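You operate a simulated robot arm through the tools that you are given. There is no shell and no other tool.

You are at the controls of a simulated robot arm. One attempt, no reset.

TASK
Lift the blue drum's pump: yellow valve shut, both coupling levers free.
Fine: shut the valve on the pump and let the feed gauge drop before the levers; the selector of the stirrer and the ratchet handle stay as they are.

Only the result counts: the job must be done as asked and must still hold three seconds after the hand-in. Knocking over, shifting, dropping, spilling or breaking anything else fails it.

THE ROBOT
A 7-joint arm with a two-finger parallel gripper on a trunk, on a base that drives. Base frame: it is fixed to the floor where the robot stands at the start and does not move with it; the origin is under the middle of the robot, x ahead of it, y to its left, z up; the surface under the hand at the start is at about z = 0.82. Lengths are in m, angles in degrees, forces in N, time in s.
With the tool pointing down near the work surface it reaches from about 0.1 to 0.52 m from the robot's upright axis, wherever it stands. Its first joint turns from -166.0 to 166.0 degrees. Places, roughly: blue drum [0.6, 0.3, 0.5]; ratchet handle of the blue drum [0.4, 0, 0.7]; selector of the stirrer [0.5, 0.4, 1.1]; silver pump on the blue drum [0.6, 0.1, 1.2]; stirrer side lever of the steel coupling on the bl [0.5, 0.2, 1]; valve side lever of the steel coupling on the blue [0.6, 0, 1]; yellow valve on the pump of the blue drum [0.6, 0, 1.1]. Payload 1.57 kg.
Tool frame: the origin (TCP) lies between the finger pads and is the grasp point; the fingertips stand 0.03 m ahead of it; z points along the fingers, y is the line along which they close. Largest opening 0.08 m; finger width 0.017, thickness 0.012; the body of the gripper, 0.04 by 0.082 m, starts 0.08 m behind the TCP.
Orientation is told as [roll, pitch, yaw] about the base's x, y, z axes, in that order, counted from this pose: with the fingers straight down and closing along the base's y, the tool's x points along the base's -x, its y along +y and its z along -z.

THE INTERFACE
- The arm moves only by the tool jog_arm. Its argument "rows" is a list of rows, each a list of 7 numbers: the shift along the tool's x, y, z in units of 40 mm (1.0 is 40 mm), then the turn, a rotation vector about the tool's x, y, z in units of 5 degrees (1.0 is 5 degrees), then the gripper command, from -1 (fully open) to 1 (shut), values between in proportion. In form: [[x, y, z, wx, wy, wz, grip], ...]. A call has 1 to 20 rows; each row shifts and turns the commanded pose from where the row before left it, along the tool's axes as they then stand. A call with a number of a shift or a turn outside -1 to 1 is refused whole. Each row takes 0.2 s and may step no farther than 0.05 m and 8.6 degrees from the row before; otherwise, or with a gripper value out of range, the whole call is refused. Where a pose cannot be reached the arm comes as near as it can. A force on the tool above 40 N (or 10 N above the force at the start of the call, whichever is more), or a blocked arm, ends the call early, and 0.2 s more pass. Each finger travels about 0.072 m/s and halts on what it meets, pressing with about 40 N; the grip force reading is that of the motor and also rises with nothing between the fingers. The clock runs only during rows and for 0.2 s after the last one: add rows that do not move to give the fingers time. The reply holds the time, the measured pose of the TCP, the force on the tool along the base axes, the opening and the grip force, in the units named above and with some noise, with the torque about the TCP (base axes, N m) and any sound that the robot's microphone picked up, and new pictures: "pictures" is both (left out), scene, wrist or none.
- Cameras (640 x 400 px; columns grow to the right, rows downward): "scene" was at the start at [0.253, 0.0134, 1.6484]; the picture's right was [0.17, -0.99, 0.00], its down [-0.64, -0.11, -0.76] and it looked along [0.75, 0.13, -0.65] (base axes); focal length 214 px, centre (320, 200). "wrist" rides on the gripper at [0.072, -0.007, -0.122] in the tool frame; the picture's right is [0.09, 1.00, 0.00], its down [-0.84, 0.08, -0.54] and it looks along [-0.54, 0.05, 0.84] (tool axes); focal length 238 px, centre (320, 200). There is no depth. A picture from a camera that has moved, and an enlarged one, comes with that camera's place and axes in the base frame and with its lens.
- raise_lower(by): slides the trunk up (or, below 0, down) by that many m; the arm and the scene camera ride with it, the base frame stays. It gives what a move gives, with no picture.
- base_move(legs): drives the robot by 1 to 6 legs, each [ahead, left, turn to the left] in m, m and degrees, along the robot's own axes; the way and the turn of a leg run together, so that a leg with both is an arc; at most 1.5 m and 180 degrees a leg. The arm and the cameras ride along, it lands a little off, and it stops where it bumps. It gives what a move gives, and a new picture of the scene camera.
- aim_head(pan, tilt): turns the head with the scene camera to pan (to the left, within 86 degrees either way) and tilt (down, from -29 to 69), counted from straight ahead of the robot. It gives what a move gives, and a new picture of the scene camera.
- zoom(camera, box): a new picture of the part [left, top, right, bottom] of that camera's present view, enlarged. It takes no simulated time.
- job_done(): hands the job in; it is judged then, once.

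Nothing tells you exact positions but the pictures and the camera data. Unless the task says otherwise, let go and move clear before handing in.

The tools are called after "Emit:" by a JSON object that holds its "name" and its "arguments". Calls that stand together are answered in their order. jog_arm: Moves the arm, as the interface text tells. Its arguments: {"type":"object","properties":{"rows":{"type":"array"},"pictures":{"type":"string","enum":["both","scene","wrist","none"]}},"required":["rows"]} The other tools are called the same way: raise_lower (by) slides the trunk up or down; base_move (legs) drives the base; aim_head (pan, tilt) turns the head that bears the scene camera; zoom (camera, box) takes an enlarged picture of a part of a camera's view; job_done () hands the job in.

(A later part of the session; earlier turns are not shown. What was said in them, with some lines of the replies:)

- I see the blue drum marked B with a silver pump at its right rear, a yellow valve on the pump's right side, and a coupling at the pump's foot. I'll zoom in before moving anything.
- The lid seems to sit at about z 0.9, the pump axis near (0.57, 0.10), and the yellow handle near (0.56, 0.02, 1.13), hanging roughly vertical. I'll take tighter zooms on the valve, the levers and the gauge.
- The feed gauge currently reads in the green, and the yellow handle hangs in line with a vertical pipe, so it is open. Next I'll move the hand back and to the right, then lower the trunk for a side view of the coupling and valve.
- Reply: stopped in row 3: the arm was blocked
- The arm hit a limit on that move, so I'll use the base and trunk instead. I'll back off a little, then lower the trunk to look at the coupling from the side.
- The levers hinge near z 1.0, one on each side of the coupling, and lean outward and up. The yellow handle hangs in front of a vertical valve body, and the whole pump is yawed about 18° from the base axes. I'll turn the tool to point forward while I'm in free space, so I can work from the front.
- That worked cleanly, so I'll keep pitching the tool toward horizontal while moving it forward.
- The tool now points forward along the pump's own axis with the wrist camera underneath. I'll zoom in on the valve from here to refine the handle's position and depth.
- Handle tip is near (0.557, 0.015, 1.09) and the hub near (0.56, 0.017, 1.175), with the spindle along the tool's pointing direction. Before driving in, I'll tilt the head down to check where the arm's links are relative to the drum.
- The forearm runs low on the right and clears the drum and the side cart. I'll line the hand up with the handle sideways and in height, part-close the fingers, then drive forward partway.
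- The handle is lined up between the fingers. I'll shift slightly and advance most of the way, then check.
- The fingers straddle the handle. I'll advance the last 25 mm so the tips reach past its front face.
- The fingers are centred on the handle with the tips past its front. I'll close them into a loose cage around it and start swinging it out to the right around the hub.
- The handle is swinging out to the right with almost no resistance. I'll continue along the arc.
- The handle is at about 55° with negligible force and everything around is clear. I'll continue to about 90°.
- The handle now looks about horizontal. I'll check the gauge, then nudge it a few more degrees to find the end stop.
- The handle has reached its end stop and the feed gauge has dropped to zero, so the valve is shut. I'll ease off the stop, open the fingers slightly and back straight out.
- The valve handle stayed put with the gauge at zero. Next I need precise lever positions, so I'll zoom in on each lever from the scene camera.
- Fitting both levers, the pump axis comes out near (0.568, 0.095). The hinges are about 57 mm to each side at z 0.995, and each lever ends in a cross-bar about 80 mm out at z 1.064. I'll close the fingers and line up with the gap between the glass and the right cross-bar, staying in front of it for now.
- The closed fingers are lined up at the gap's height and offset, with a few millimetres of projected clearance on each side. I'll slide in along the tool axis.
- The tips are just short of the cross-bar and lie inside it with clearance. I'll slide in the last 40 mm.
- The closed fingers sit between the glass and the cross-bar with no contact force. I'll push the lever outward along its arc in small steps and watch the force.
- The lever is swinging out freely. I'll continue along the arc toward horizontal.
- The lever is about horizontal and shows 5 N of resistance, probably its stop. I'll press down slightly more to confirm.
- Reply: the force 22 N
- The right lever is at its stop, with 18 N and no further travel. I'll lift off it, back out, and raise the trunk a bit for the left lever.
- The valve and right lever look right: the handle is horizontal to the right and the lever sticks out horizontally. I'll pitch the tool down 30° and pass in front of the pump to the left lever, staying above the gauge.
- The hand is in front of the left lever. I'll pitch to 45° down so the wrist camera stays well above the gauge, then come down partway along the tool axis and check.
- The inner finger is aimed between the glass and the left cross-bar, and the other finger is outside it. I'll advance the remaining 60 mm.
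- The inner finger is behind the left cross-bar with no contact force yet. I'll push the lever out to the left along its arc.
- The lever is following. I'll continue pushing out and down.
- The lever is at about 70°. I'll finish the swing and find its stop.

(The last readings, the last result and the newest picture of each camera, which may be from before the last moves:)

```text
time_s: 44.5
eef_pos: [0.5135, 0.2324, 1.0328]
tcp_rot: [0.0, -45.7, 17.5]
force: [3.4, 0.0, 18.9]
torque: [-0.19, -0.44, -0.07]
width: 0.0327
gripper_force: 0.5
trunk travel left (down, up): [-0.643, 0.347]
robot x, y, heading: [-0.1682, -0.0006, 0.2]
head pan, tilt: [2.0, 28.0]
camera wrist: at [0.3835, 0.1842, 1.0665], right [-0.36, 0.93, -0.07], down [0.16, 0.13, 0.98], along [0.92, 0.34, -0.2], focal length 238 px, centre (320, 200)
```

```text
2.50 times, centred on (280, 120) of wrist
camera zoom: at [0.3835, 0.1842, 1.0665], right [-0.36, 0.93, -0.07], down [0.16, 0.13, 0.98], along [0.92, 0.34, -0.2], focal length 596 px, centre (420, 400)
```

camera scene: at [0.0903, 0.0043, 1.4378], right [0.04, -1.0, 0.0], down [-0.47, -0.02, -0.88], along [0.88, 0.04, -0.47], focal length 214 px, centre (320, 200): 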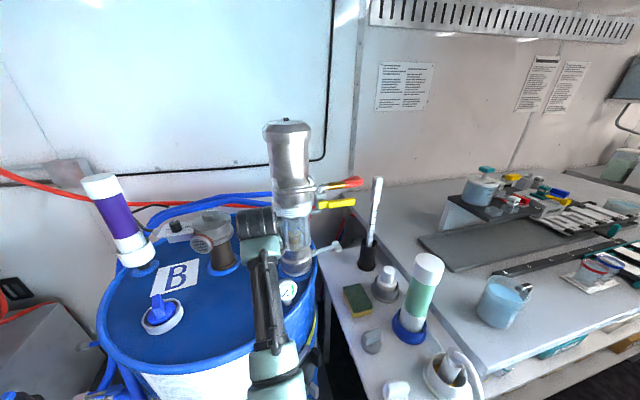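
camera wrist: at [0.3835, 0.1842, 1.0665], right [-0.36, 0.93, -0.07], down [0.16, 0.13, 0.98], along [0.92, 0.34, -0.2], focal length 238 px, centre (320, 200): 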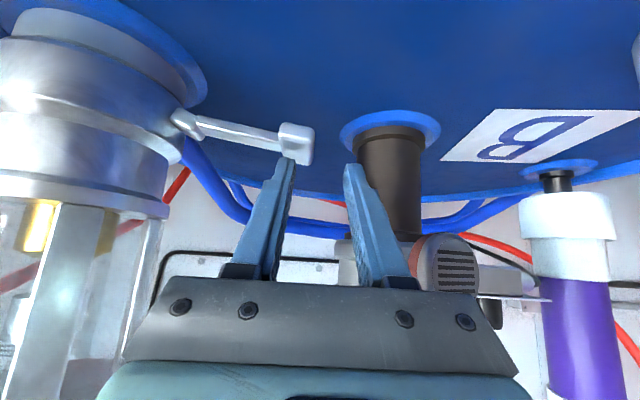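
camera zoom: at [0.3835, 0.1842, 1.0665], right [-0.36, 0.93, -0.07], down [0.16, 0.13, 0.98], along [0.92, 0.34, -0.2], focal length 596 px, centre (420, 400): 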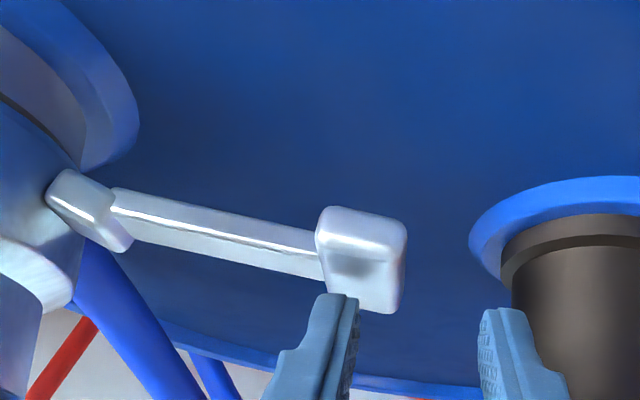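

The left lever is also at its stop, with 19 N and the same height as the right one. I'll lift off it, back well away, and level the tool again.

Emit:
{"name": "jog_arm", "arguments": {"rows": [[-0.4, 0, -0.4, 0, 0, 0, 0.2], [-0.2, 0, -0.5, 0, 0, 0, 0.2], [0, 0, -0.9, 0, 0, 0, 0.2], [0, 0, -0.9, 0, 0, 0, 0.2], [0, 0, -0.9, 0, 0, 0, 0.2], [0, 0, -0.9, 0, 0, 0, 0.2]], "pictures": "wrist"}}

Emit:
{"name": "jog_arm", "arguments": {"rows": [[0, 0, 0, 0, -1, 0, 0], [0, 0, 0, 0, -1, 0, 0], [0, 0, 0, 0, -1, 0, 0], [0, 0, 0, 0, -1, 0, 0], [0, 0, 0, 0, -1, 0, 0], [0, 0, 0, 0, -1, 0, 0], [0, 0, 0, 0, -1, 0, 0], [0, 0, 0, 0, -1, 0, 0], [0, 0, 0, 0, -1, 0, 0]], "pictures": "both"}}

```text
time_s: 45.9
eef_pos: [0.4084, 0.198, 1.1707]
tcp_rot: [0.0, -45.0, 17.6]
force: [0.2, -0.6, 0.4]
torque: [-0.02, -0.02, 0.04]
width: 0.0323
gripper_force: 0.0
trunk travel left (down, up): [-0.643, 0.347]
robot x, y, heading: [-0.1682, -0.0026, 0.5]
head pan, tilt: [2.0, 28.0]
camera wrist: at [0.2788, 0.152, 1.2077], right [-0.36, 0.93, -0.06], down [0.18, 0.14, 0.97], along [0.92, 0.34, -0.21], focal length 238 px, centre (320, 200)
```

wrist: 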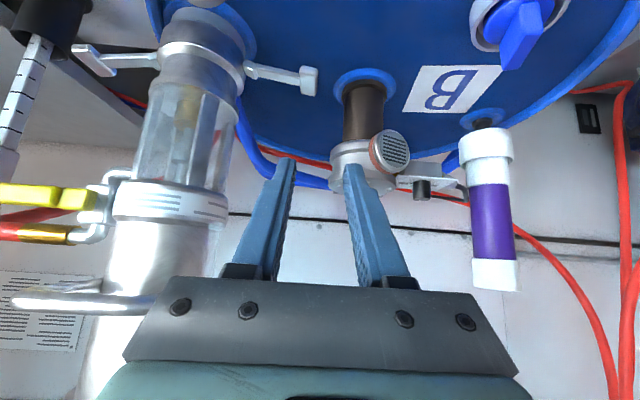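

```text
time_s: 47.9
eef_pos: [0.4081, 0.198, 1.1711]
tcp_rot: [-174.2, -90.0, -168.2]
force: [0.4, -0.4, -0.5]
torque: [-0.01, -0.01, -0.01]
width: 0.04
gripper_force: 0.1
trunk travel left (down, up): [-0.643, 0.347]
robot x, y, heading: [-0.1721, -0.0039, 0.5]
head pan, tilt: [2.0, 28.0]
camera scene: at [0.09, 0.0041, 1.4379], right [0.04, -1.0, 0.0], down [-0.47, -0.02, -0.88], along [0.88, 0.04, -0.47], focal length 214 px, centre (320, 200)
camera wrist: at [0.2935, 0.1556, 1.0999], right [-0.3, 0.95, -0.09], down [-0.54, -0.09, 0.84], along [0.79, 0.3, 0.54], focal length 238 px, centre (320, 200)
```

scene: 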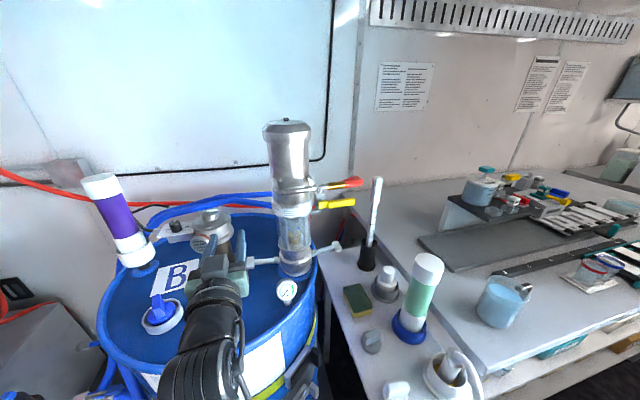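
wrist: 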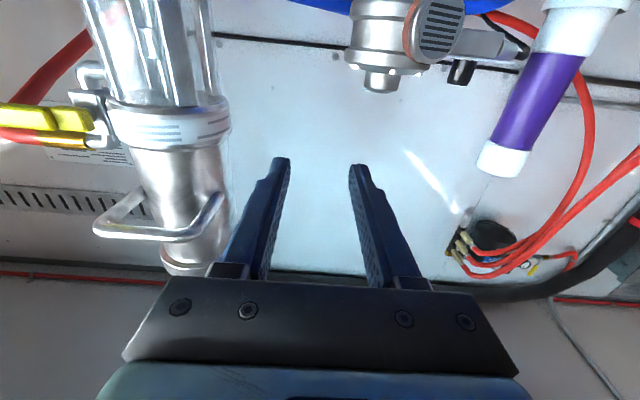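

Both levers are open and horizontal. Next I'll roll the tool so the fingers close vertically, ready to take the pump's horizontal bail bar near (0.484, 0.070, 1.249).

Emit:
{"name": "jog_arm", "arguments": {"rows": [[0, 0, -0.1, 0, 0, -1, -0.3], [0, 0, -0.1, 0, 0, -1, -0.3], [0, 0, -0.1, 0, 0, -1, -0.3], [0, 0, -0.1, 0, 0, -1, -0.3], [0, 0, -0.1, 0, 0, -1, -0.3], [0, 0, 0, 0, 0, -1, -0.3], [0, 0, 0, 0, 0, -1, -0.3], [0, 0, 0, 0, 0, -1, -0.3], [0, 0, 0, 0, 0, -1, -0.3], [0, 0, 0, 0, 0, -1, -0.3], [0, 0, 0, 0, 0, -1, -0.3], [0, 0, 0, 0, 0, -1, -0.3], [0, 0, 0, 0, 0, -1, -0.3], [0, 0, 0, 0, 0, -1, -0.3], [0, 0, 0, 0, 0, -1, -0.3], [0, 0, 0, 0, 0, -1, -0.3], [0, 0, 0, 0, 0, -1, -0.3], [0, 0, 0, 0, 0, -1, -0.3]], "pictures": "none"}}

Emit:
{"name": "jog_arm", "arguments": {"rows": [[0, -0.65, 0, 0, 0, 0, -0.3], [0, -0.65, 0, 0, 0, 0, -0.3], [0, -0.65, 0, 0, 0, 0, -0.3], [0.9, 0, 0, 0, 0, 0, -0.3], [0.9, 0, 0, 0, 0, 0, -0.3], [0.9, 0, 0, 0, 0, 0, -0.3], [0.9, 0, 0, 0, 0, 0, -0.3]], "pictures": "both"}}

```text
time_s: 51.7
eef_pos: [0.3889, 0.192, 1.1714]
tcp_rot: [-89.9, 0.1, 107.5]
force: [0.1, -0.4, -0.8]
torque: [0.0, -0.01, -0.04]
width: 0.0523
gripper_force: 0.1
trunk travel left (down, up): [-0.643, 0.347]
robot x, y, heading: [-0.1663, -0.0002, 0.4]
head pan, tilt: [2.0, 28.0]
```

```text
time_s: 53.3
eef_pos: [0.4314, 0.0537, 1.2484]
tcp_rot: [-90.0, -0.1, 107.5]
force: [-0.5, 0.2, 0.1]
torque: [0.0, -0.03, -0.02]
width: 0.052
gripper_force: 0.1
trunk travel left (down, up): [-0.643, 0.347]
robot x, y, heading: [-0.1716, -0.0025, 0.5]
head pan, tilt: [2.0, 28.0]
camera scene: at [0.0901, 0.0036, 1.4378], right [0.04, -1.0, 0.0], down [-0.47, -0.02, -0.88], along [0.88, 0.04, -0.47], focal length 214 px, centre (320, 200)
camera wrist: at [0.3362, -0.0516, 1.256], right [0.03, -0.09, -1.0], down [-0.77, 0.64, -0.08], along [0.64, 0.77, -0.05], focal length 238 px, centre (320, 200)
```

scene: 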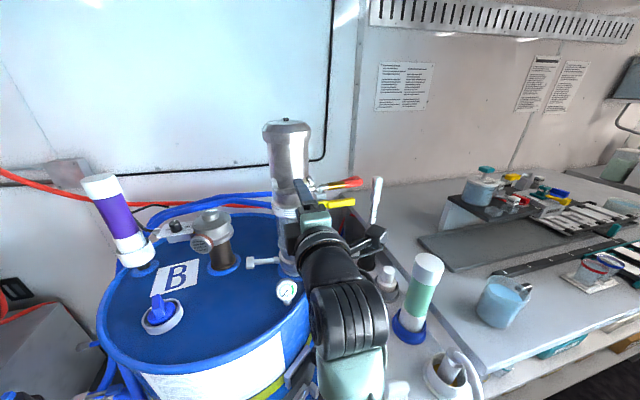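
wrist: 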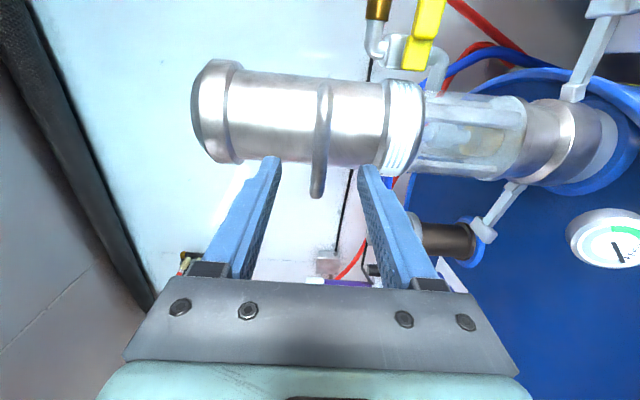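

The bail bar sits midway between the fingers. I'll advance 56 mm so the bar is at the grasp point, then check before closing.

Emit:
{"name": "jog_arm", "arguments": {"rows": [[0, 0, 0.5, 0, 0, 0, -0.3], [0, 0, 0.5, 0, 0, 0, -0.3], [0, 0, 0.4, 0, 0, 0, -0.3]], "pictures": "wrist"}}

Emit:
{"name": "zoom", "arguments": {"camera": "wrist", "box": [220, 100, 420, 280]}}

Emit:
{"name": "zoom", "arguments": {"camera": "scene", "box": [240, 110, 380, 280]}}

```text
time_s: 54.1
eef_pos: [0.4862, 0.0706, 1.2475]
tcp_rot: [-89.8, 0.0, 107.5]
force: [-0.3, 0.5, -0.3]
torque: [-0.01, 0.0, -0.01]
width: 0.052
gripper_force: 0.1
trunk travel left (down, up): [-0.643, 0.347]
robot x, y, heading: [-0.1701, -0.0032, 0.4]
head pan, tilt: [2.0, 28.0]
camera wrist: at [0.3906, -0.0325, 1.2553], right [0.03, -0.09, -1.0], down [-0.77, 0.64, -0.08], along [0.64, 0.77, -0.05], focal length 238 px, centre (320, 200)
```

wrist: 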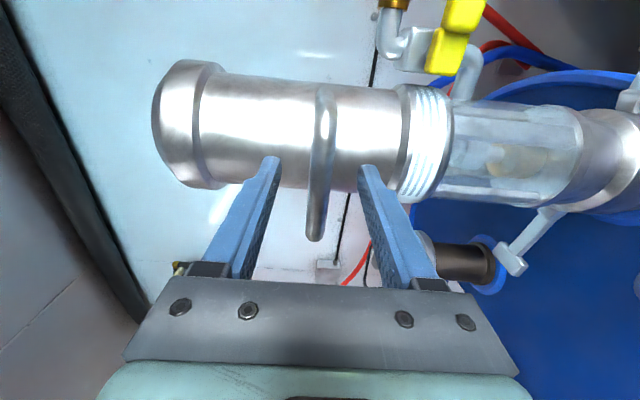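

```text
2.22 times, centred on (320, 190) of wrist
camera zoom: at [0.3906, -0.0325, 1.2553], right [0.03, -0.09, -1.0], down [-0.77, 0.64, -0.08], along [0.64, 0.77, -0.05], focal length 530 px, centre (320, 222)
```

zoom: 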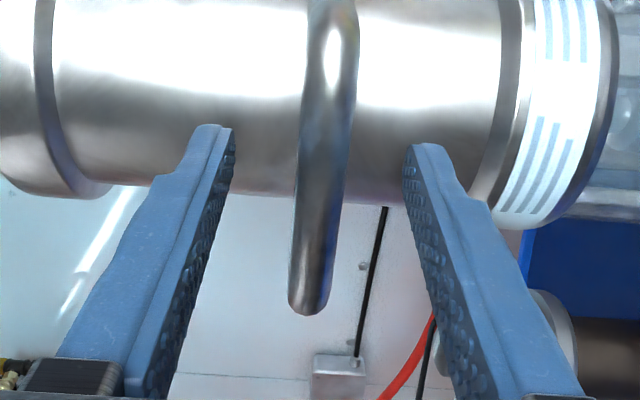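

```text
2.35 times, centred on (310, 195) of scene
camera zoom: at [0.0903, 0.0041, 1.4378], right [0.04, -1.0, 0.0], down [-0.47, -0.02, -0.88], along [0.88, 0.04, -0.47], focal length 505 px, centre (344, 212)
```

zoom: 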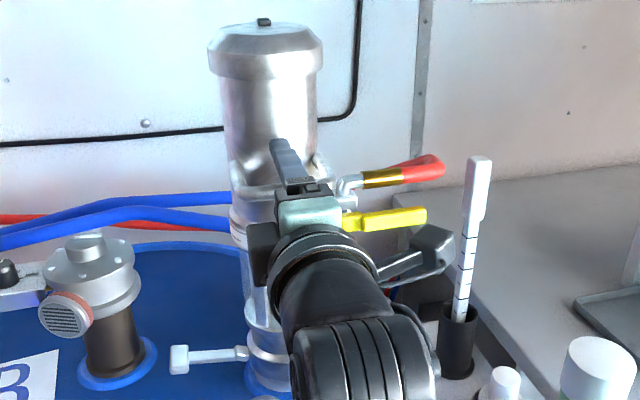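

The bar is centred between the pads. I'll close the gripper on it.

Emit:
{"name": "jog_arm", "arguments": {"rows": [[0, 0, 0, 0, 0, 0, 0.5], [0, 0, 0, 0, 0, 0, 1], [0, 0, 0, 0, 0, 0, 1], [0, 0, 0, 0, 0, 0, 1]], "pictures": "wrist"}}

Emit:
{"name": "zoom", "arguments": {"camera": "wrist", "box": [220, 100, 420, 280]}}

```text
time_s: 55.1
eef_pos: [0.4857, 0.0719, 1.2477]
tcp_rot: [-90.0, 0.0, 107.5]
force: [3.5, 0.6, 4.0]
torque: [-0.01, 0.0, 0.13]
width: 0.0129
gripper_force: 29.7
trunk travel left (down, up): [-0.643, 0.347]
robot x, y, heading: [-0.1707, 0.0001, 0.4]
head pan, tilt: [2.0, 28.0]
camera wrist: at [0.3903, -0.0325, 1.2557], right [0.03, -0.09, -1.0], down [-0.77, 0.64, -0.08], along [0.64, 0.77, -0.05], focal length 238 px, centre (320, 200)
```

wrist: 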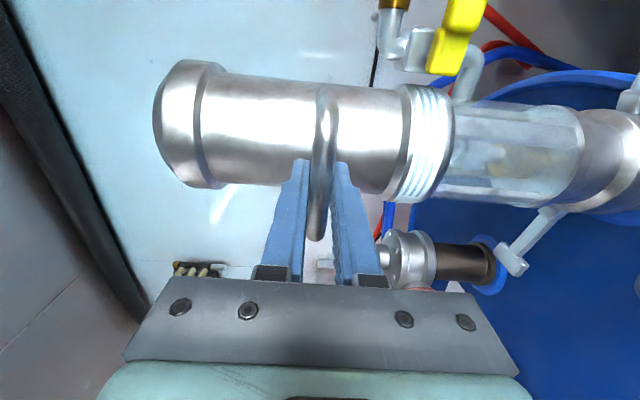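

```text
2.22 times, centred on (320, 190) of wrist
camera zoom: at [0.3903, -0.0325, 1.2557], right [0.03, -0.09, -1.0], down [-0.77, 0.64, -0.08], along [0.64, 0.77, -0.05], focal length 530 px, centre (320, 222)
```

zoom: 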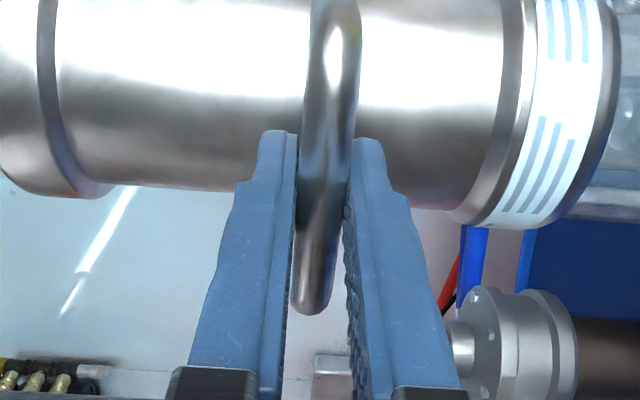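

I have a firm grip on the bail at 13 mm. I'll lift slowly by jogging, watching the force.

Emit:
{"name": "jog_arm", "arguments": {"rows": [[0, -0.1, 0, 0, 0, 0, 1], [0, -0.1, 0, 0, 0, 0, 1], [0, -0.1, 0, 0, 0, 0, 1], [0, -0.1, 0, 0, 0, 0, 1]], "pictures": "both"}}

```text
time_s: 56.1
eef_pos: [0.4859, 0.0733, 1.2632]
tcp_rot: [-90.0, 0.1, 107.4]
force: [-4.6, -2.1, -6.1]
torque: [-0.02, -0.02, 0.65]
width: 0.0129
gripper_force: 29.7
trunk travel left (down, up): [-0.643, 0.347]
robot x, y, heading: [-0.1744, -0.0037, 0.3]
head pan, tilt: [2.0, 28.0]
camera scene: at [0.0899, 0.0038, 1.4379], right [0.04, -1.0, 0.0], down [-0.47, -0.02, -0.88], along [0.88, 0.04, -0.47], focal length 214 px, centre (320, 200)
camera wrist: at [0.3904, -0.0325, 1.2712], right [0.03, -0.09, -1.0], down [-0.77, 0.64, -0.08], along [0.64, 0.77, -0.05], focal length 238 px, centre (320, 200)
```

scene: 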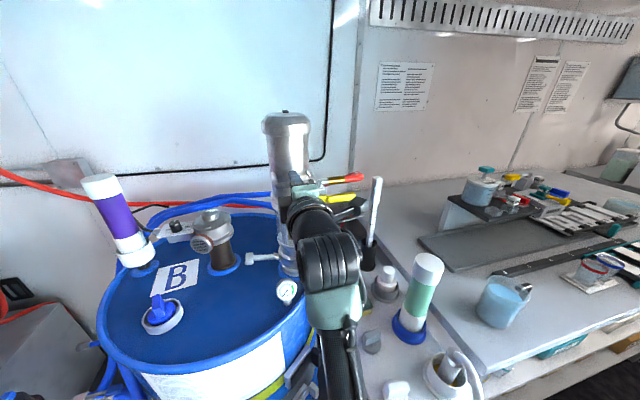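
wrist: 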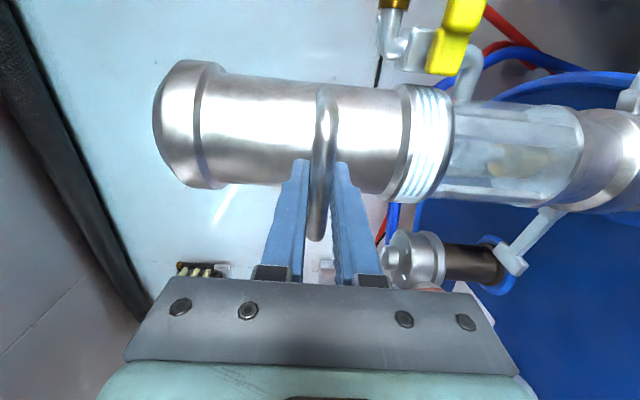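

The pump is rising at about 10 N. I'll keep lifting and take a closer look at the base of the coupling.

Emit:
{"name": "jog_arm", "arguments": {"rows": [[0, -0.15, 0, 0, 0, 0, 1], [0, -0.15, 0, 0, 0, 0, 1], [0, -0.15, 0, 0, 0, 0, 1], [0, -0.15, 0, 0, 0, 0, 1]], "pictures": "both"}}

Emit:
{"name": "zoom", "arguments": {"camera": "wrist", "box": [400, 60, 640, 300]}}

Emit:
{"name": "zoom", "arguments": {"camera": "scene", "box": [230, 100, 390, 300]}}

```text
time_s: 57.1
eef_pos: [0.4854, 0.0709, 1.2877]
tcp_rot: [-90.0, 0.0, 107.5]
force: [-3.3, -0.8, -4.5]
torque: [-0.04, -0.05, -0.03]
width: 0.0129
gripper_force: 29.5
trunk travel left (down, up): [-0.643, 0.347]
robot x, y, heading: [-0.1702, 0.0058, 0.3]
head pan, tilt: [2.0, 28.0]
camera scene: at [0.0901, 0.0041, 1.4378], right [0.04, -1.0, 0.0], down [-0.47, -0.02, -0.88], along [0.88, 0.04, -0.47], focal length 214 px, centre (320, 200)
camera wrist: at [0.3904, -0.0325, 1.2959], right [0.03, -0.09, -1.0], down [-0.77, 0.64, -0.08], along [0.64, 0.77, -0.05], focal length 238 px, centre (320, 200)
```

scene: 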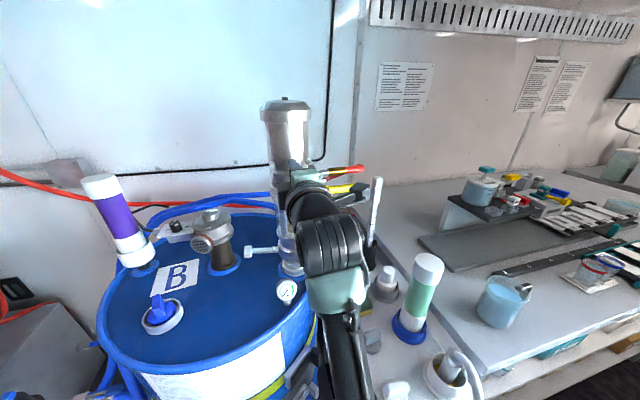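
wrist: 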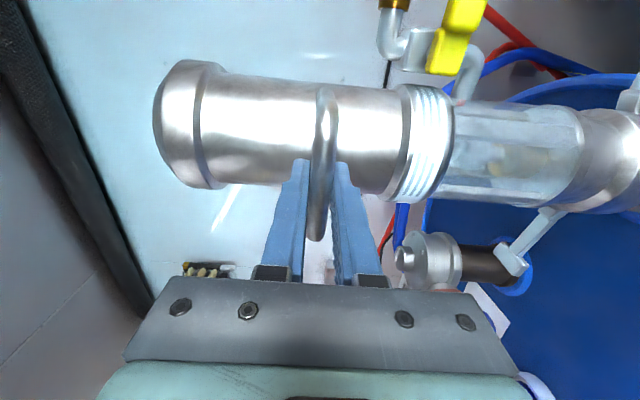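

```text
1.67 times, centred on (520, 180) of wrist
camera zoom: at [0.3904, -0.0325, 1.2959], right [0.03, -0.09, -1.0], down [-0.77, 0.64, -0.08], along [0.64, 0.77, -0.05], focal length 397 px, centre (-13, 233)
```

zoom: 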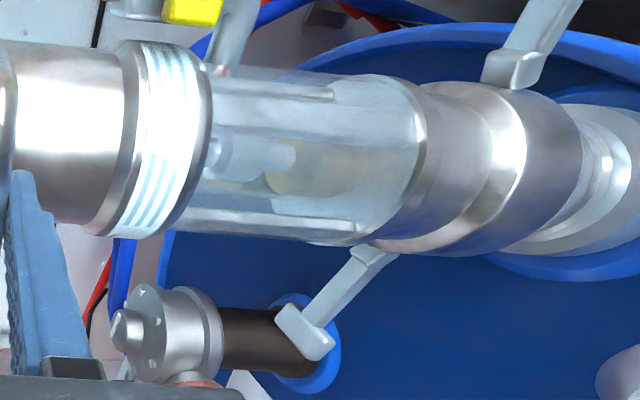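

```text
2.00 times, centred on (310, 200) of scene
camera zoom: at [0.0901, 0.0041, 1.4378], right [0.04, -1.0, 0.0], down [-0.47, -0.02, -0.88], along [0.88, 0.04, -0.47], focal length 429 px, centre (340, 200)
```

zoom: 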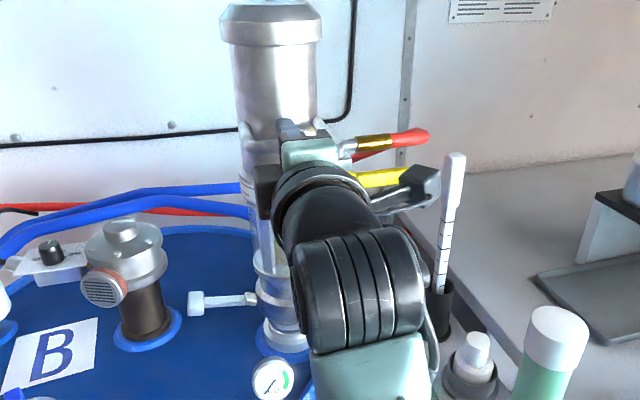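

The whole pump with its coupling half has come up about 40 mm and shows the white neck on the drum. It is rising straight. I'll continue lifting.

Emit:
{"name": "jog_arm", "arguments": {"rows": [[0, -0.2, 0, 0, 0, 0, 1], [0, -0.2, 0, 0, 0, 0, 1], [0, -0.2, 0, 0, 0, 0, 1], [0, -0.2, 0, 0, 0, 0, 1], [0, -0.2, 0, 0, 0, 0, 1]], "pictures": "both"}}

Emit:
{"name": "zoom", "arguments": {"camera": "wrist", "box": [400, 60, 640, 300]}}

Emit:
{"name": "zoom", "arguments": {"camera": "scene", "box": [230, 80, 390, 300]}}

```text
time_s: 58.3
eef_pos: [0.4856, 0.072, 1.3276]
tcp_rot: [-90.0, 0.0, 107.5]
force: [-4.5, 2.0, -3.8]
torque: [0.01, -0.04, -0.24]
width: 0.0129
gripper_force: 29.6
trunk travel left (down, up): [-0.643, 0.347]
robot x, y, heading: [-0.1727, -0.0017, 0.2]
head pan, tilt: [2.0, 28.0]
camera scene: at [0.0895, 0.0047, 1.438], right [0.04, -1.0, 0.0], down [-0.47, -0.02, -0.88], along [0.88, 0.04, -0.47], focal length 214 px, centre (320, 200)
camera wrist: at [0.3905, -0.0326, 1.3359], right [0.03, -0.09, -1.0], down [-0.77, 0.63, -0.08], along [0.64, 0.77, -0.05], focal length 238 px, centre (320, 200)
```

scene: 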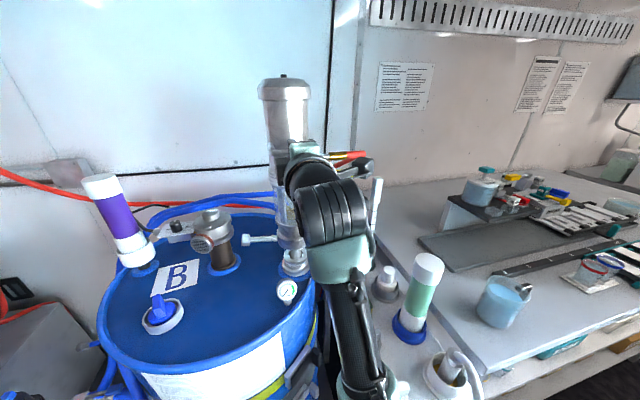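
wrist: 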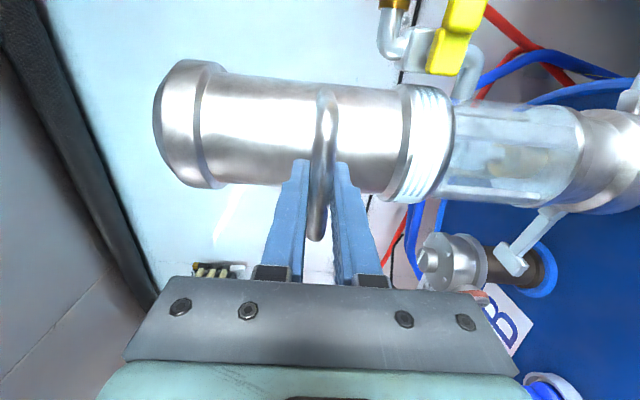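

```text
1.67 times, centred on (520, 180) of wrist
camera zoom: at [0.3905, -0.0326, 1.3359], right [0.03, -0.09, -1.0], down [-0.77, 0.63, -0.08], along [0.64, 0.77, -0.05], focal length 397 px, centre (-13, 233)
```

zoom: 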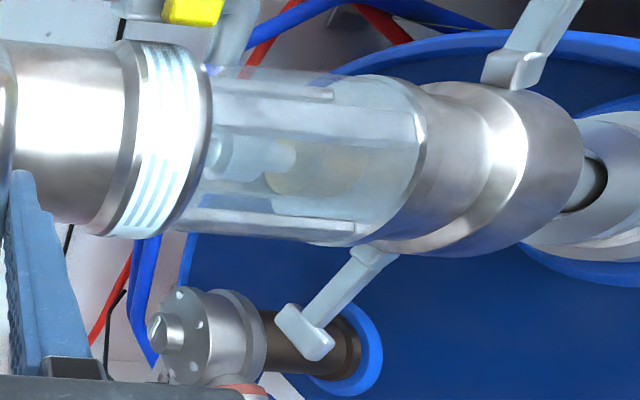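

```text
1.82 times, centred on (310, 190) of scene
camera zoom: at [0.0895, 0.0047, 1.438], right [0.04, -1.0, 0.0], down [-0.47, -0.02, -0.88], along [0.88, 0.04, -0.47], focal length 390 px, centre (338, 218)
```

zoom: 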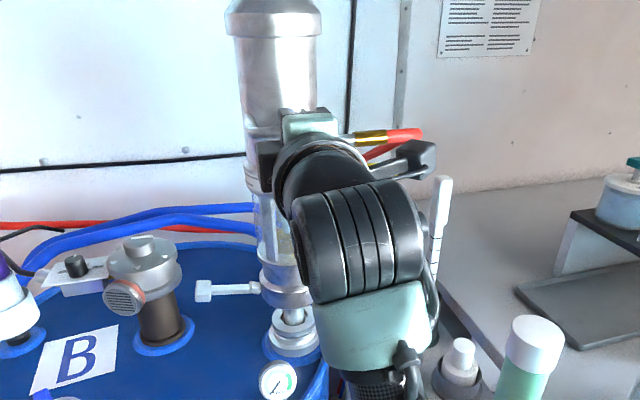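

At 80 mm the coupling is clear of the neck, and the dip tube is still guided in the opening. I'll raise it a little more and watch the dip tube.

Emit:
{"name": "jog_arm", "arguments": {"rows": [[0, -0.2, 0, 0, 0, 0, 1], [0, -0.2, 0, 0, 0, 0, 1], [0, -0.2, 0, 0, 0, 0, 1], [0, -0.2, 0, 0, 0, 0, 1], [0, -0.2, 0, 0, 0, 0, 1]], "pictures": "both"}}

Emit:
{"name": "zoom", "arguments": {"camera": "wrist", "box": [400, 60, 640, 300]}}

Emit:
{"name": "zoom", "arguments": {"camera": "scene", "box": [230, 60, 390, 300]}}

```text
time_s: 59.2
eef_pos: [0.487, 0.0707, 1.347]
tcp_rot: [-88.3, -0.2, 107.6]
force: [-7.7, -0.9, -4.1]
torque: [-0.2, -0.07, -0.16]
width: 0.0122
gripper_force: 29.7
trunk travel left (down, up): [-0.643, 0.347]
robot x, y, heading: [-0.1706, -0.0, 0.3]
head pan, tilt: [2.0, 28.0]
stopped in row 4: the force on the tool passed its limit at 44 N (the readings are from after the stop); the commanded pose is now the measured one
camera scene: at [0.0887, 0.0039, 1.4383], right [0.04, -1.0, 0.0], down [-0.47, -0.02, -0.88], along [0.88, 0.04, -0.47], focal length 214 px, centre (320, 200)
camera wrist: at [0.3916, -0.0326, 1.3591], right [0.0, -0.09, -1.0], down [-0.77, 0.63, -0.06], along [0.64, 0.77, -0.07], focal length 238 px, centre (320, 200)
```

scene: 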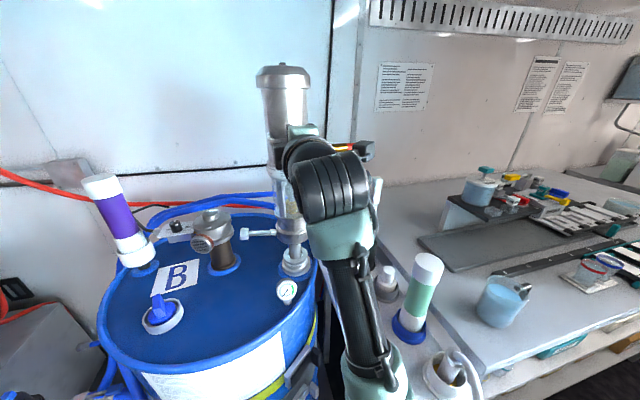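
wrist: 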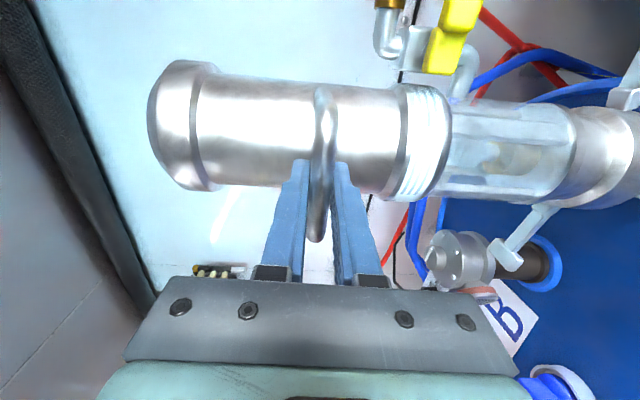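

```text
1.67 times, centred on (520, 180) of wrist
camera zoom: at [0.3916, -0.0326, 1.3591], right [0.0, -0.09, -1.0], down [-0.77, 0.63, -0.06], along [0.64, 0.77, -0.07], focal length 397 px, centre (-13, 233)
```

zoom: 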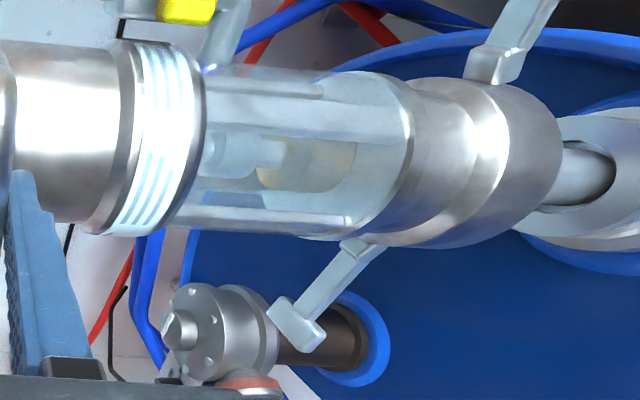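

```text
1.67 times, centred on (310, 180) of scene
camera zoom: at [0.0887, 0.0039, 1.4383], right [0.04, -1.0, 0.0], down [-0.47, -0.02, -0.88], along [0.88, 0.04, -0.47], focal length 358 px, centre (337, 233)
```

zoom: 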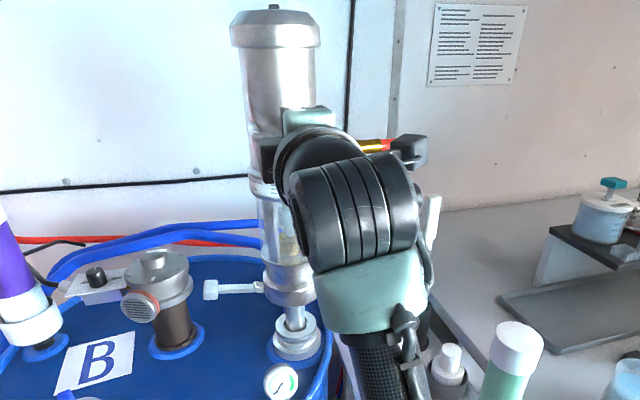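

The lift met a firm upper stop at about 100 mm of travel, with valve shut and both levers still out. I'll check whether the pump holds itself up by opening the fingers only a few millimetres, so the lower finger stays under the bar and it can't drop.

Emit:
{"name": "jog_arm", "arguments": {"rows": [[0, 0.05, 0, 0, 0, 0, 1], [0, 0, 0, 0, 0, 0, 0.6], [0, 0, 0, 0, 0, 0, 0.5], [0, 0, 0, 0, 0, 0, 0.5], [0, 0, 0, 0, 0, 0, 0.5]], "pictures": "wrist"}}

Emit:
{"name": "zoom", "arguments": {"camera": "wrist", "box": [260, 140, 380, 260]}}

```text
time_s: 60.5
eef_pos: [0.4863, 0.0714, 1.3467]
tcp_rot: [-88.3, -0.2, 107.6]
force: [0.4, -0.2, -0.9]
torque: [-0.03, 0.01, -0.03]
width: 0.0199
gripper_force: 0.1
trunk travel left (down, up): [-0.643, 0.347]
robot x, y, heading: [-0.1742, 0.0, 0.7]
head pan, tilt: [2.0, 28.0]
camera wrist: at [0.3922, -0.0326, 1.3572], right [0.0, -0.09, -1.0], down [-0.77, 0.63, -0.06], along [0.64, 0.77, -0.07], focal length 238 px, centre (320, 200)
```

wrist: 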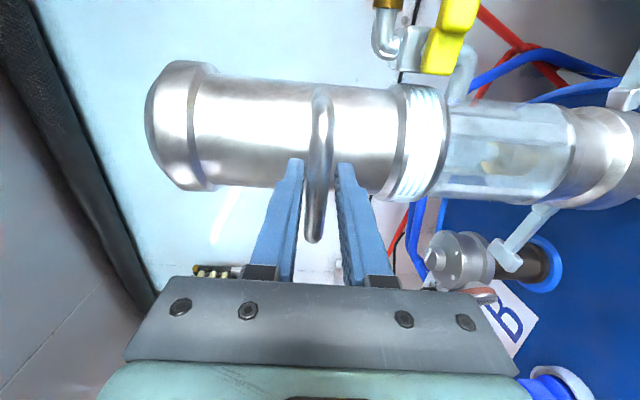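

```text
3.33 times, centred on (320, 200) of wrist
camera zoom: at [0.3922, -0.0326, 1.3572], right [0.0, -0.09, -1.0], down [-0.77, 0.63, -0.06], along [0.64, 0.77, -0.07], focal length 794 px, centre (320, 200)
```

zoom: 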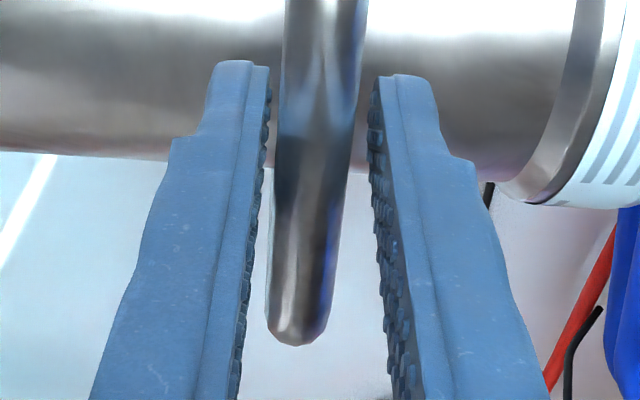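

The bar sits off the lower finger and the force is zero, so the pump stays up by itself. I'll wait a few seconds with the finger still underneath to rule out slow sinking.

Emit:
{"name": "jog_arm", "arguments": {"rows": [[0, 0, 0, 0, 0, 0, 0.5], [0, 0, 0, 0, 0, 0, 0.5], [0, 0, 0, 0, 0, 0, 0.5], [0, 0, 0, 0, 0, 0, 0.5], [0, 0, 0, 0, 0, 0, 0.5], [0, 0, 0, 0, 0, 0, 0.5], [0, 0, 0, 0, 0, 0, 0.5], [0, 0, 0, 0, 0, 0, 0.5], [0, 0, 0, 0, 0, 0, 0.5], [0, 0, 0, 0, 0, 0, 0.5], [0, 0, 0, 0, 0, 0, 0.5], [0, 0, 0, 0, 0, 0, 0.5], [0, 0, 0, 0, 0, 0, 0.5], [0, 0, 0, 0, 0, 0, 0.5], [0, 0, 0, 0, 0, 0, 0.5], [0, 0, 0, 0, 0, 0, 0.5], [0, 0, 0, 0, 0, 0, 0.5], [0, 0, 0, 0, 0, 0, 0.5], [0, 0, 0, 0, 0, 0, 0.5], [0, 0, 0, 0, 0, 0, 0.5]], "pictures": "none"}}

Emit:
{"name": "zoom", "arguments": {"camera": "wrist", "box": [260, 140, 380, 260]}}

Emit:
{"name": "zoom", "arguments": {"camera": "scene", "box": [230, 60, 390, 300]}}

```text
time_s: 64.7
eef_pos: [0.4869, 0.072, 1.3462]
tcp_rot: [-88.4, -0.2, 107.6]
force: [0.2, -0.5, -0.2]
torque: [0.0, 0.01, -0.01]
width: 0.02
gripper_force: 0.1
trunk travel left (down, up): [-0.643, 0.347]
robot x, y, heading: [-0.1727, -0.0002, 0.5]
head pan, tilt: [2.0, 28.0]
```

```text
3.33 times, centred on (320, 200) of wrist
camera zoom: at [0.3922, -0.0326, 1.3572], right [0.0, -0.09, -1.0], down [-0.77, 0.63, -0.06], along [0.64, 0.77, -0.07], focal length 794 px, centre (320, 200)
```

zoom: 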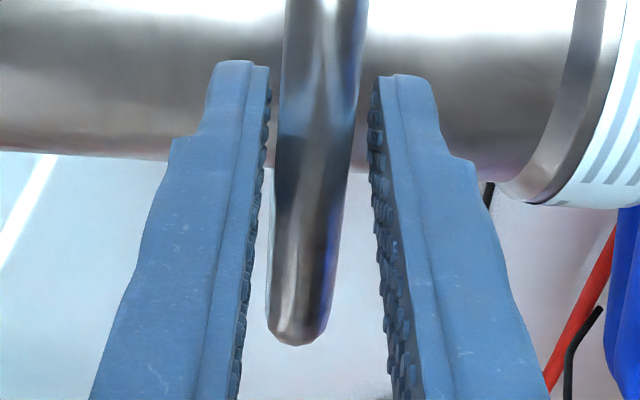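

```text
1.67 times, centred on (310, 180) of scene
camera zoom: at [0.0897, 0.0041, 1.4378], right [0.04, -1.0, 0.0], down [-0.47, -0.02, -0.88], along [0.88, 0.04, -0.47], focal length 358 px, centre (337, 233)
```

zoom: 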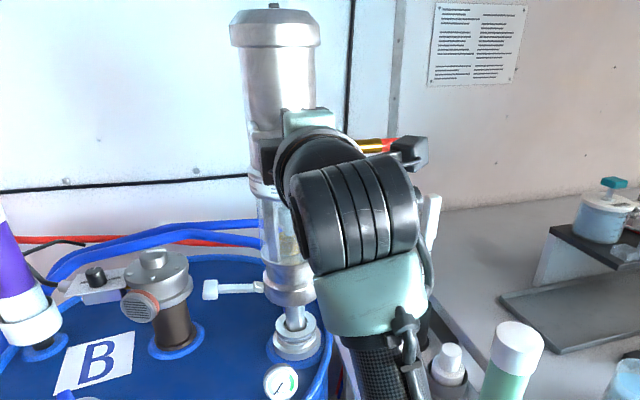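

Nothing moved in 4 seconds, so the pump holds its raised position. I'll open wider, back straight off the bail and move clear.

Emit:
{"name": "jog_arm", "arguments": {"rows": [[0, -0.04, 0, 0, 0, 0, 0], [0, 0, 0, 0, 0, 0, 0], [0, 0, -0.5, 0, 0, 0, 0], [0, 0, -0.8, 0, 0, 0, 0], [0, 0, -0.8, 0, 0, 0, 0], [0, 0, -0.8, 0, 0, 0, 0]], "pictures": "both"}}

```text
time_s: 66.0
eef_pos: [0.3756, 0.0371, 1.3501]
tcp_rot: [-88.4, -0.2, 107.5]
force: [-0.1, -0.1, -0.4]
torque: [-0.05, 0.01, -0.01]
width: 0.0397
gripper_force: 0.0
trunk travel left (down, up): [-0.643, 0.347]
robot x, y, heading: [-0.1728, -0.0004, 0.6]
head pan, tilt: [2.0, 28.0]
camera scene: at [0.0892, 0.0038, 1.4379], right [0.04, -1.0, 0.0], down [-0.47, -0.02, -0.88], along [0.88, 0.04, -0.47], focal length 214 px, centre (320, 200)
camera wrist: at [0.2803, -0.0676, 1.3607], right [0.0, -0.09, -1.0], down [-0.77, 0.63, -0.06], along [0.64, 0.77, -0.07], focal length 238 px, centre (320, 200)
```

scene: 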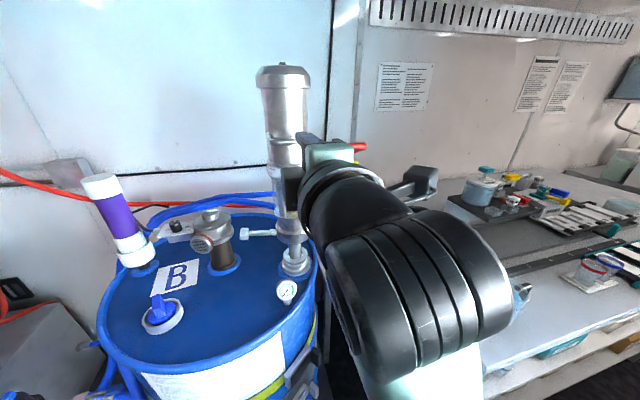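
wrist: 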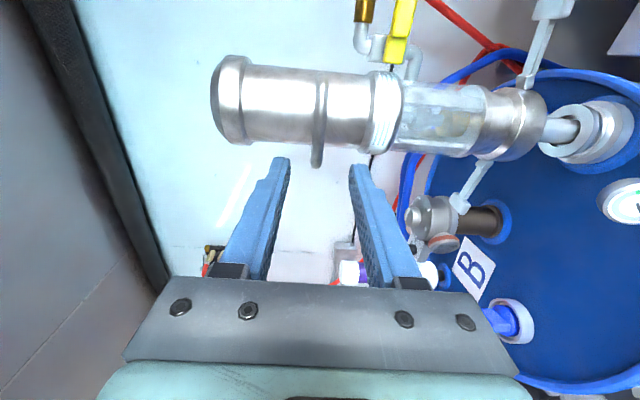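

The pump stays raised with the hand off it. I'll drive back a little for a clear view and do a final check.

Emit:
{"name": "base_move", "arguments": {"legs": [[-0.2, 0, 0]]}}

Emit:
{"name": "zoom", "arguments": {"camera": "wrist", "box": [200, 0, 640, 300]}}

Emit:
{"name": "aim_head", "arguments": {"pan": 15, "tilt": 28}}

```text
time_s: 67.6
eef_pos: [0.1781, 0.0351, 1.3497]
tcp_rot: [-88.5, -0.2, 107.5]
force: [0.2, 0.0, 0.1]
torque: [-0.02, 0.03, 0.03]
width: 0.04
gripper_force: 0.1
trunk travel left (down, up): [-0.643, 0.347]
robot x, y, heading: [-0.3645, -0.0, 0.2]
head pan, tilt: [2.0, 28.0]
camera scene: at [-0.1089, 0.0025, 1.438], right [0.04, -1.0, 0.0], down [-0.47, -0.02, -0.88], along [0.88, 0.04, -0.47], focal length 214 px, centre (320, 200)
```

scene: 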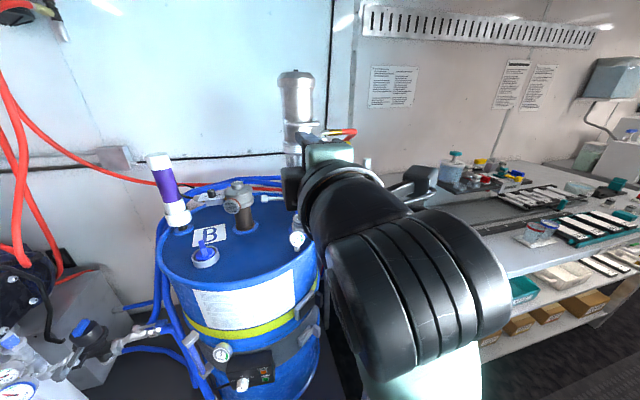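

```text
1.33 times, centred on (420, 150) of wrist
camera zoom: at [0.0826, -0.069, 1.3607], right [0.0, -0.09, -1.0], down [-0.77, 0.63, -0.06], along [0.64, 0.77, -0.07], focal length 318 px, centre (187, 267)
```

zoom: 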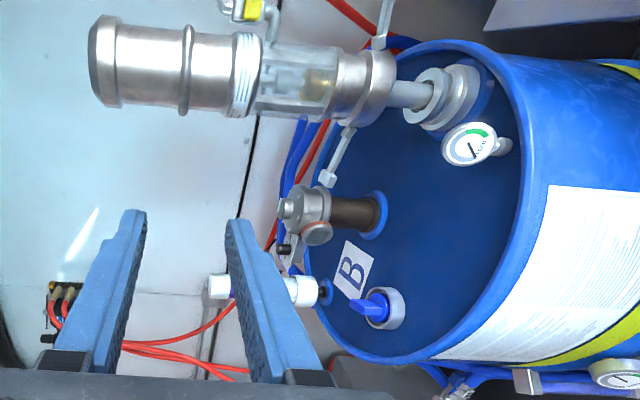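

```text
time_s: 68.4
eef_pos: [0.1786, 0.0354, 1.3508]
tcp_rot: [-88.4, -0.1, 107.4]
force: [-0.1, -0.4, -0.7]
torque: [0.01, 0.02, -0.03]
width: 0.04
gripper_force: 0.0
trunk travel left (down, up): [-0.643, 0.347]
robot x, y, heading: [-0.3692, 0.0013, 0.5]
head pan, tilt: [15.0, 28.0]
camera scene: at [-0.1113, 0.0229, 1.4378], right [0.26, -0.96, 0.0], down [-0.45, -0.12, -0.88], along [0.85, 0.23, -0.47], focal length 214 px, centre (320, 200)
```

scene: 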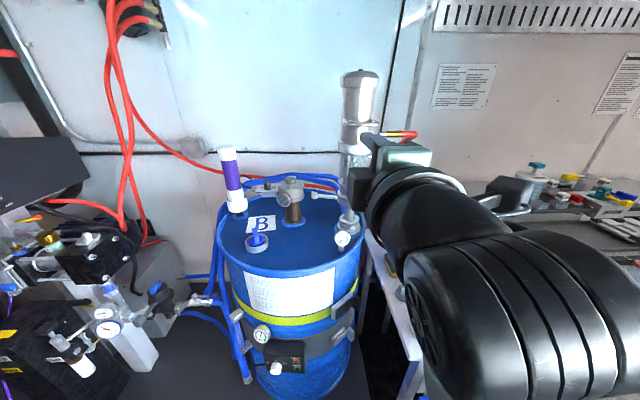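

The pump is up, the levers are out and the gauge reads low. I'll take a last look at the valve, the stirrer's selector and the ratchet handle.

Emit:
{"name": "zoom", "arguments": {"camera": "wrist", "box": [300, 0, 560, 160]}}

Emit:
{"name": "zoom", "arguments": {"camera": "scene", "box": [210, 140, 360, 260]}}

Emit:
{"name": "zoom", "arguments": {"camera": "scene", "box": [230, 250, 380, 400]}}

```text
2.46 times, centred on (430, 80) of wrist
camera zoom: at [0.0833, -0.0691, 1.3604], right [0.0, -0.09, -1.0], down [-0.77, 0.63, -0.06], along [0.64, 0.77, -0.07], focal length 587 px, centre (49, 495)
```

zoom: 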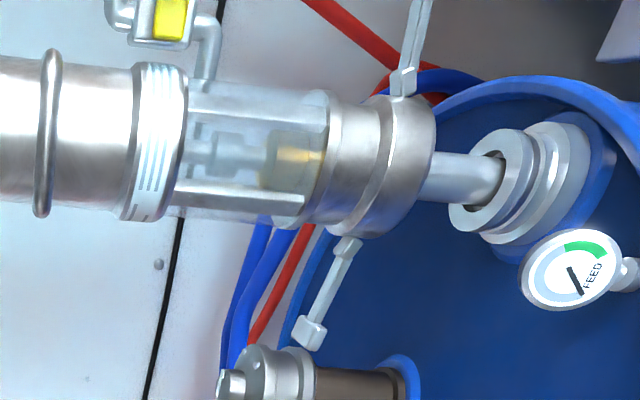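

```text
3.33 times, centred on (285, 200) of scene
camera zoom: at [-0.1113, 0.0229, 1.4378], right [0.26, -0.96, 0.0], down [-0.45, -0.12, -0.88], along [0.85, 0.23, -0.47], focal length 715 px, centre (437, 200)
```

zoom: 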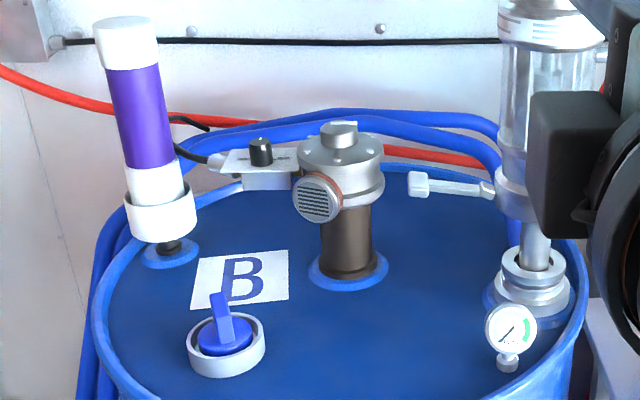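

```text
2.67 times, centred on (305, 325) of scene
camera zoom: at [-0.1113, 0.0229, 1.4378], right [0.26, -0.96, 0.0], down [-0.45, -0.12, -0.88], along [0.85, 0.23, -0.47], focal length 572 px, centre (360, -133)
```

zoom: 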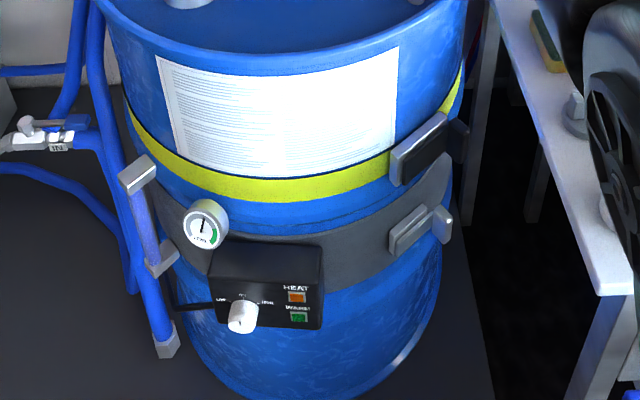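

Everything looks in order. The arm hides the valve handle, so I'll move the hand aside and confirm its position before handing in.

Emit:
{"name": "jog_arm", "arguments": {"rows": [[0.9, 0, 0, 0, 0, 0, 0], [0.9, 0, 0, 0, 0, 0, 0], [0.9, 0, 0, 0, 0, 0, 0], [0.9, 0, 0, 0, 0, 0, 0]], "pictures": "both"}}

Emit:
{"name": "zoom", "arguments": {"camera": "scene", "box": [320, 60, 440, 250]}}

```text
time_s: 69.4
eef_pos: [0.2227, -0.103, 1.349]
tcp_rot: [-88.5, -0.2, 107.5]
force: [-0.2, 0.0, -0.4]
torque: [0.02, 0.01, -0.01]
width: 0.0403
gripper_force: 0.1
trunk travel left (down, up): [-0.643, 0.347]
robot x, y, heading: [-0.371, -0.0018, 0.1]
head pan, tilt: [15.0, 28.0]
camera scene: at [-0.1114, 0.0225, 1.4378], right [0.26, -0.96, 0.0], down [-0.45, -0.12, -0.88], along [0.85, 0.23, -0.47], focal length 214 px, centre (320, 200)
camera wrist: at [0.1275, -0.2068, 1.3595], right [0.0, -0.09, -1.0], down [-0.77, 0.63, -0.06], along [0.64, 0.77, -0.07], focal length 238 px, centre (320, 200)
```

scene: 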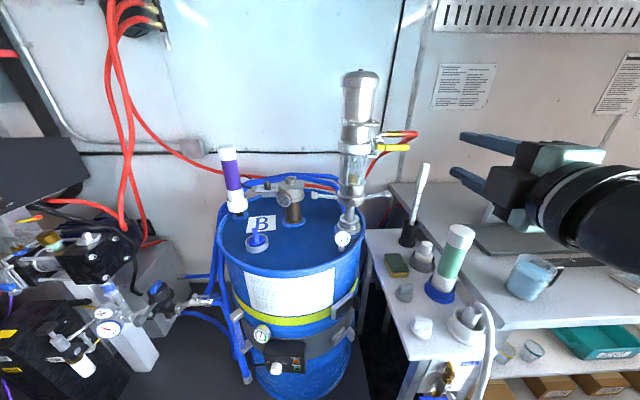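
wrist: 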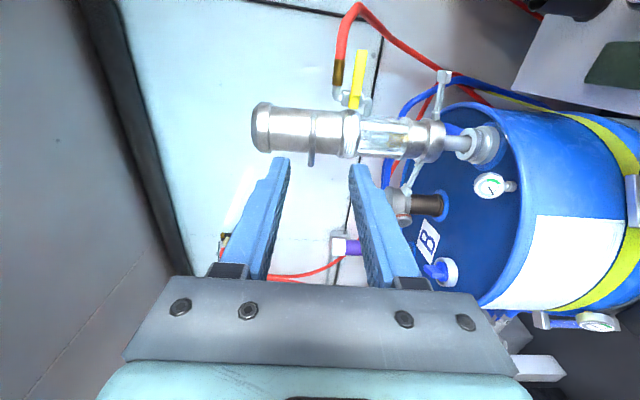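

```text
2.11 times, centred on (380, 155) of scene
camera zoom: at [-0.1114, 0.0225, 1.4378], right [0.26, -0.96, 0.0], down [-0.45, -0.12, -0.88], along [0.85, 0.23, -0.47], focal length 452 px, centre (194, 295)
```

zoom: 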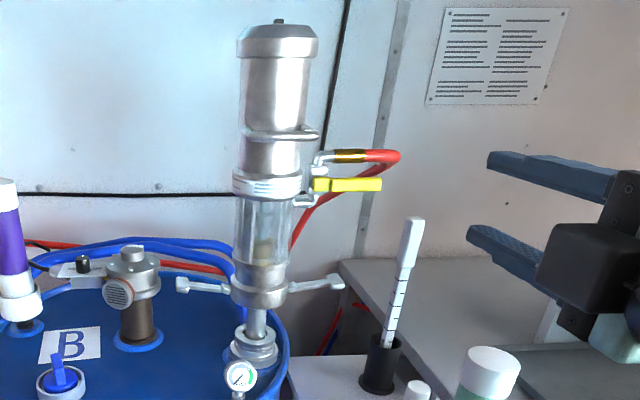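

The final view shows it all: the pump is raised about 100 mm and holding by itself, the yellow valve is at its shut stop and the feed gauge is at zero. Both coupling levers are out, the selector and ratchet handle were not touched, and the hand is clear, so I'm handing in.

Emit:
{"name": "job_done", "arguments": {}}

```text
The job is handed in.
```

The pump on the blue drum is lifted about 100 mm, to its upper stop. It stayed up by itself for about 13 seconds after I let go, before I handed in.

- **Valve:** I turned the yellow handle to its closed stop first, and the feed gauge dropped to zero before I touched the levers.
- **Levers:** both coupling levers are swung out to their stops and stayed there through the lift.
- **Left alone:** I did not touch the stirrer's selector or the ratchet handle, and I saw nothing else moved or knocked over.
- **Lift force:** the lift met a hard stop at the top, where the force briefly reached 44 N and the arm stopped itself. The pump showed no sign of damage.

The hand was off the pump and the robot backed away when I handed in.
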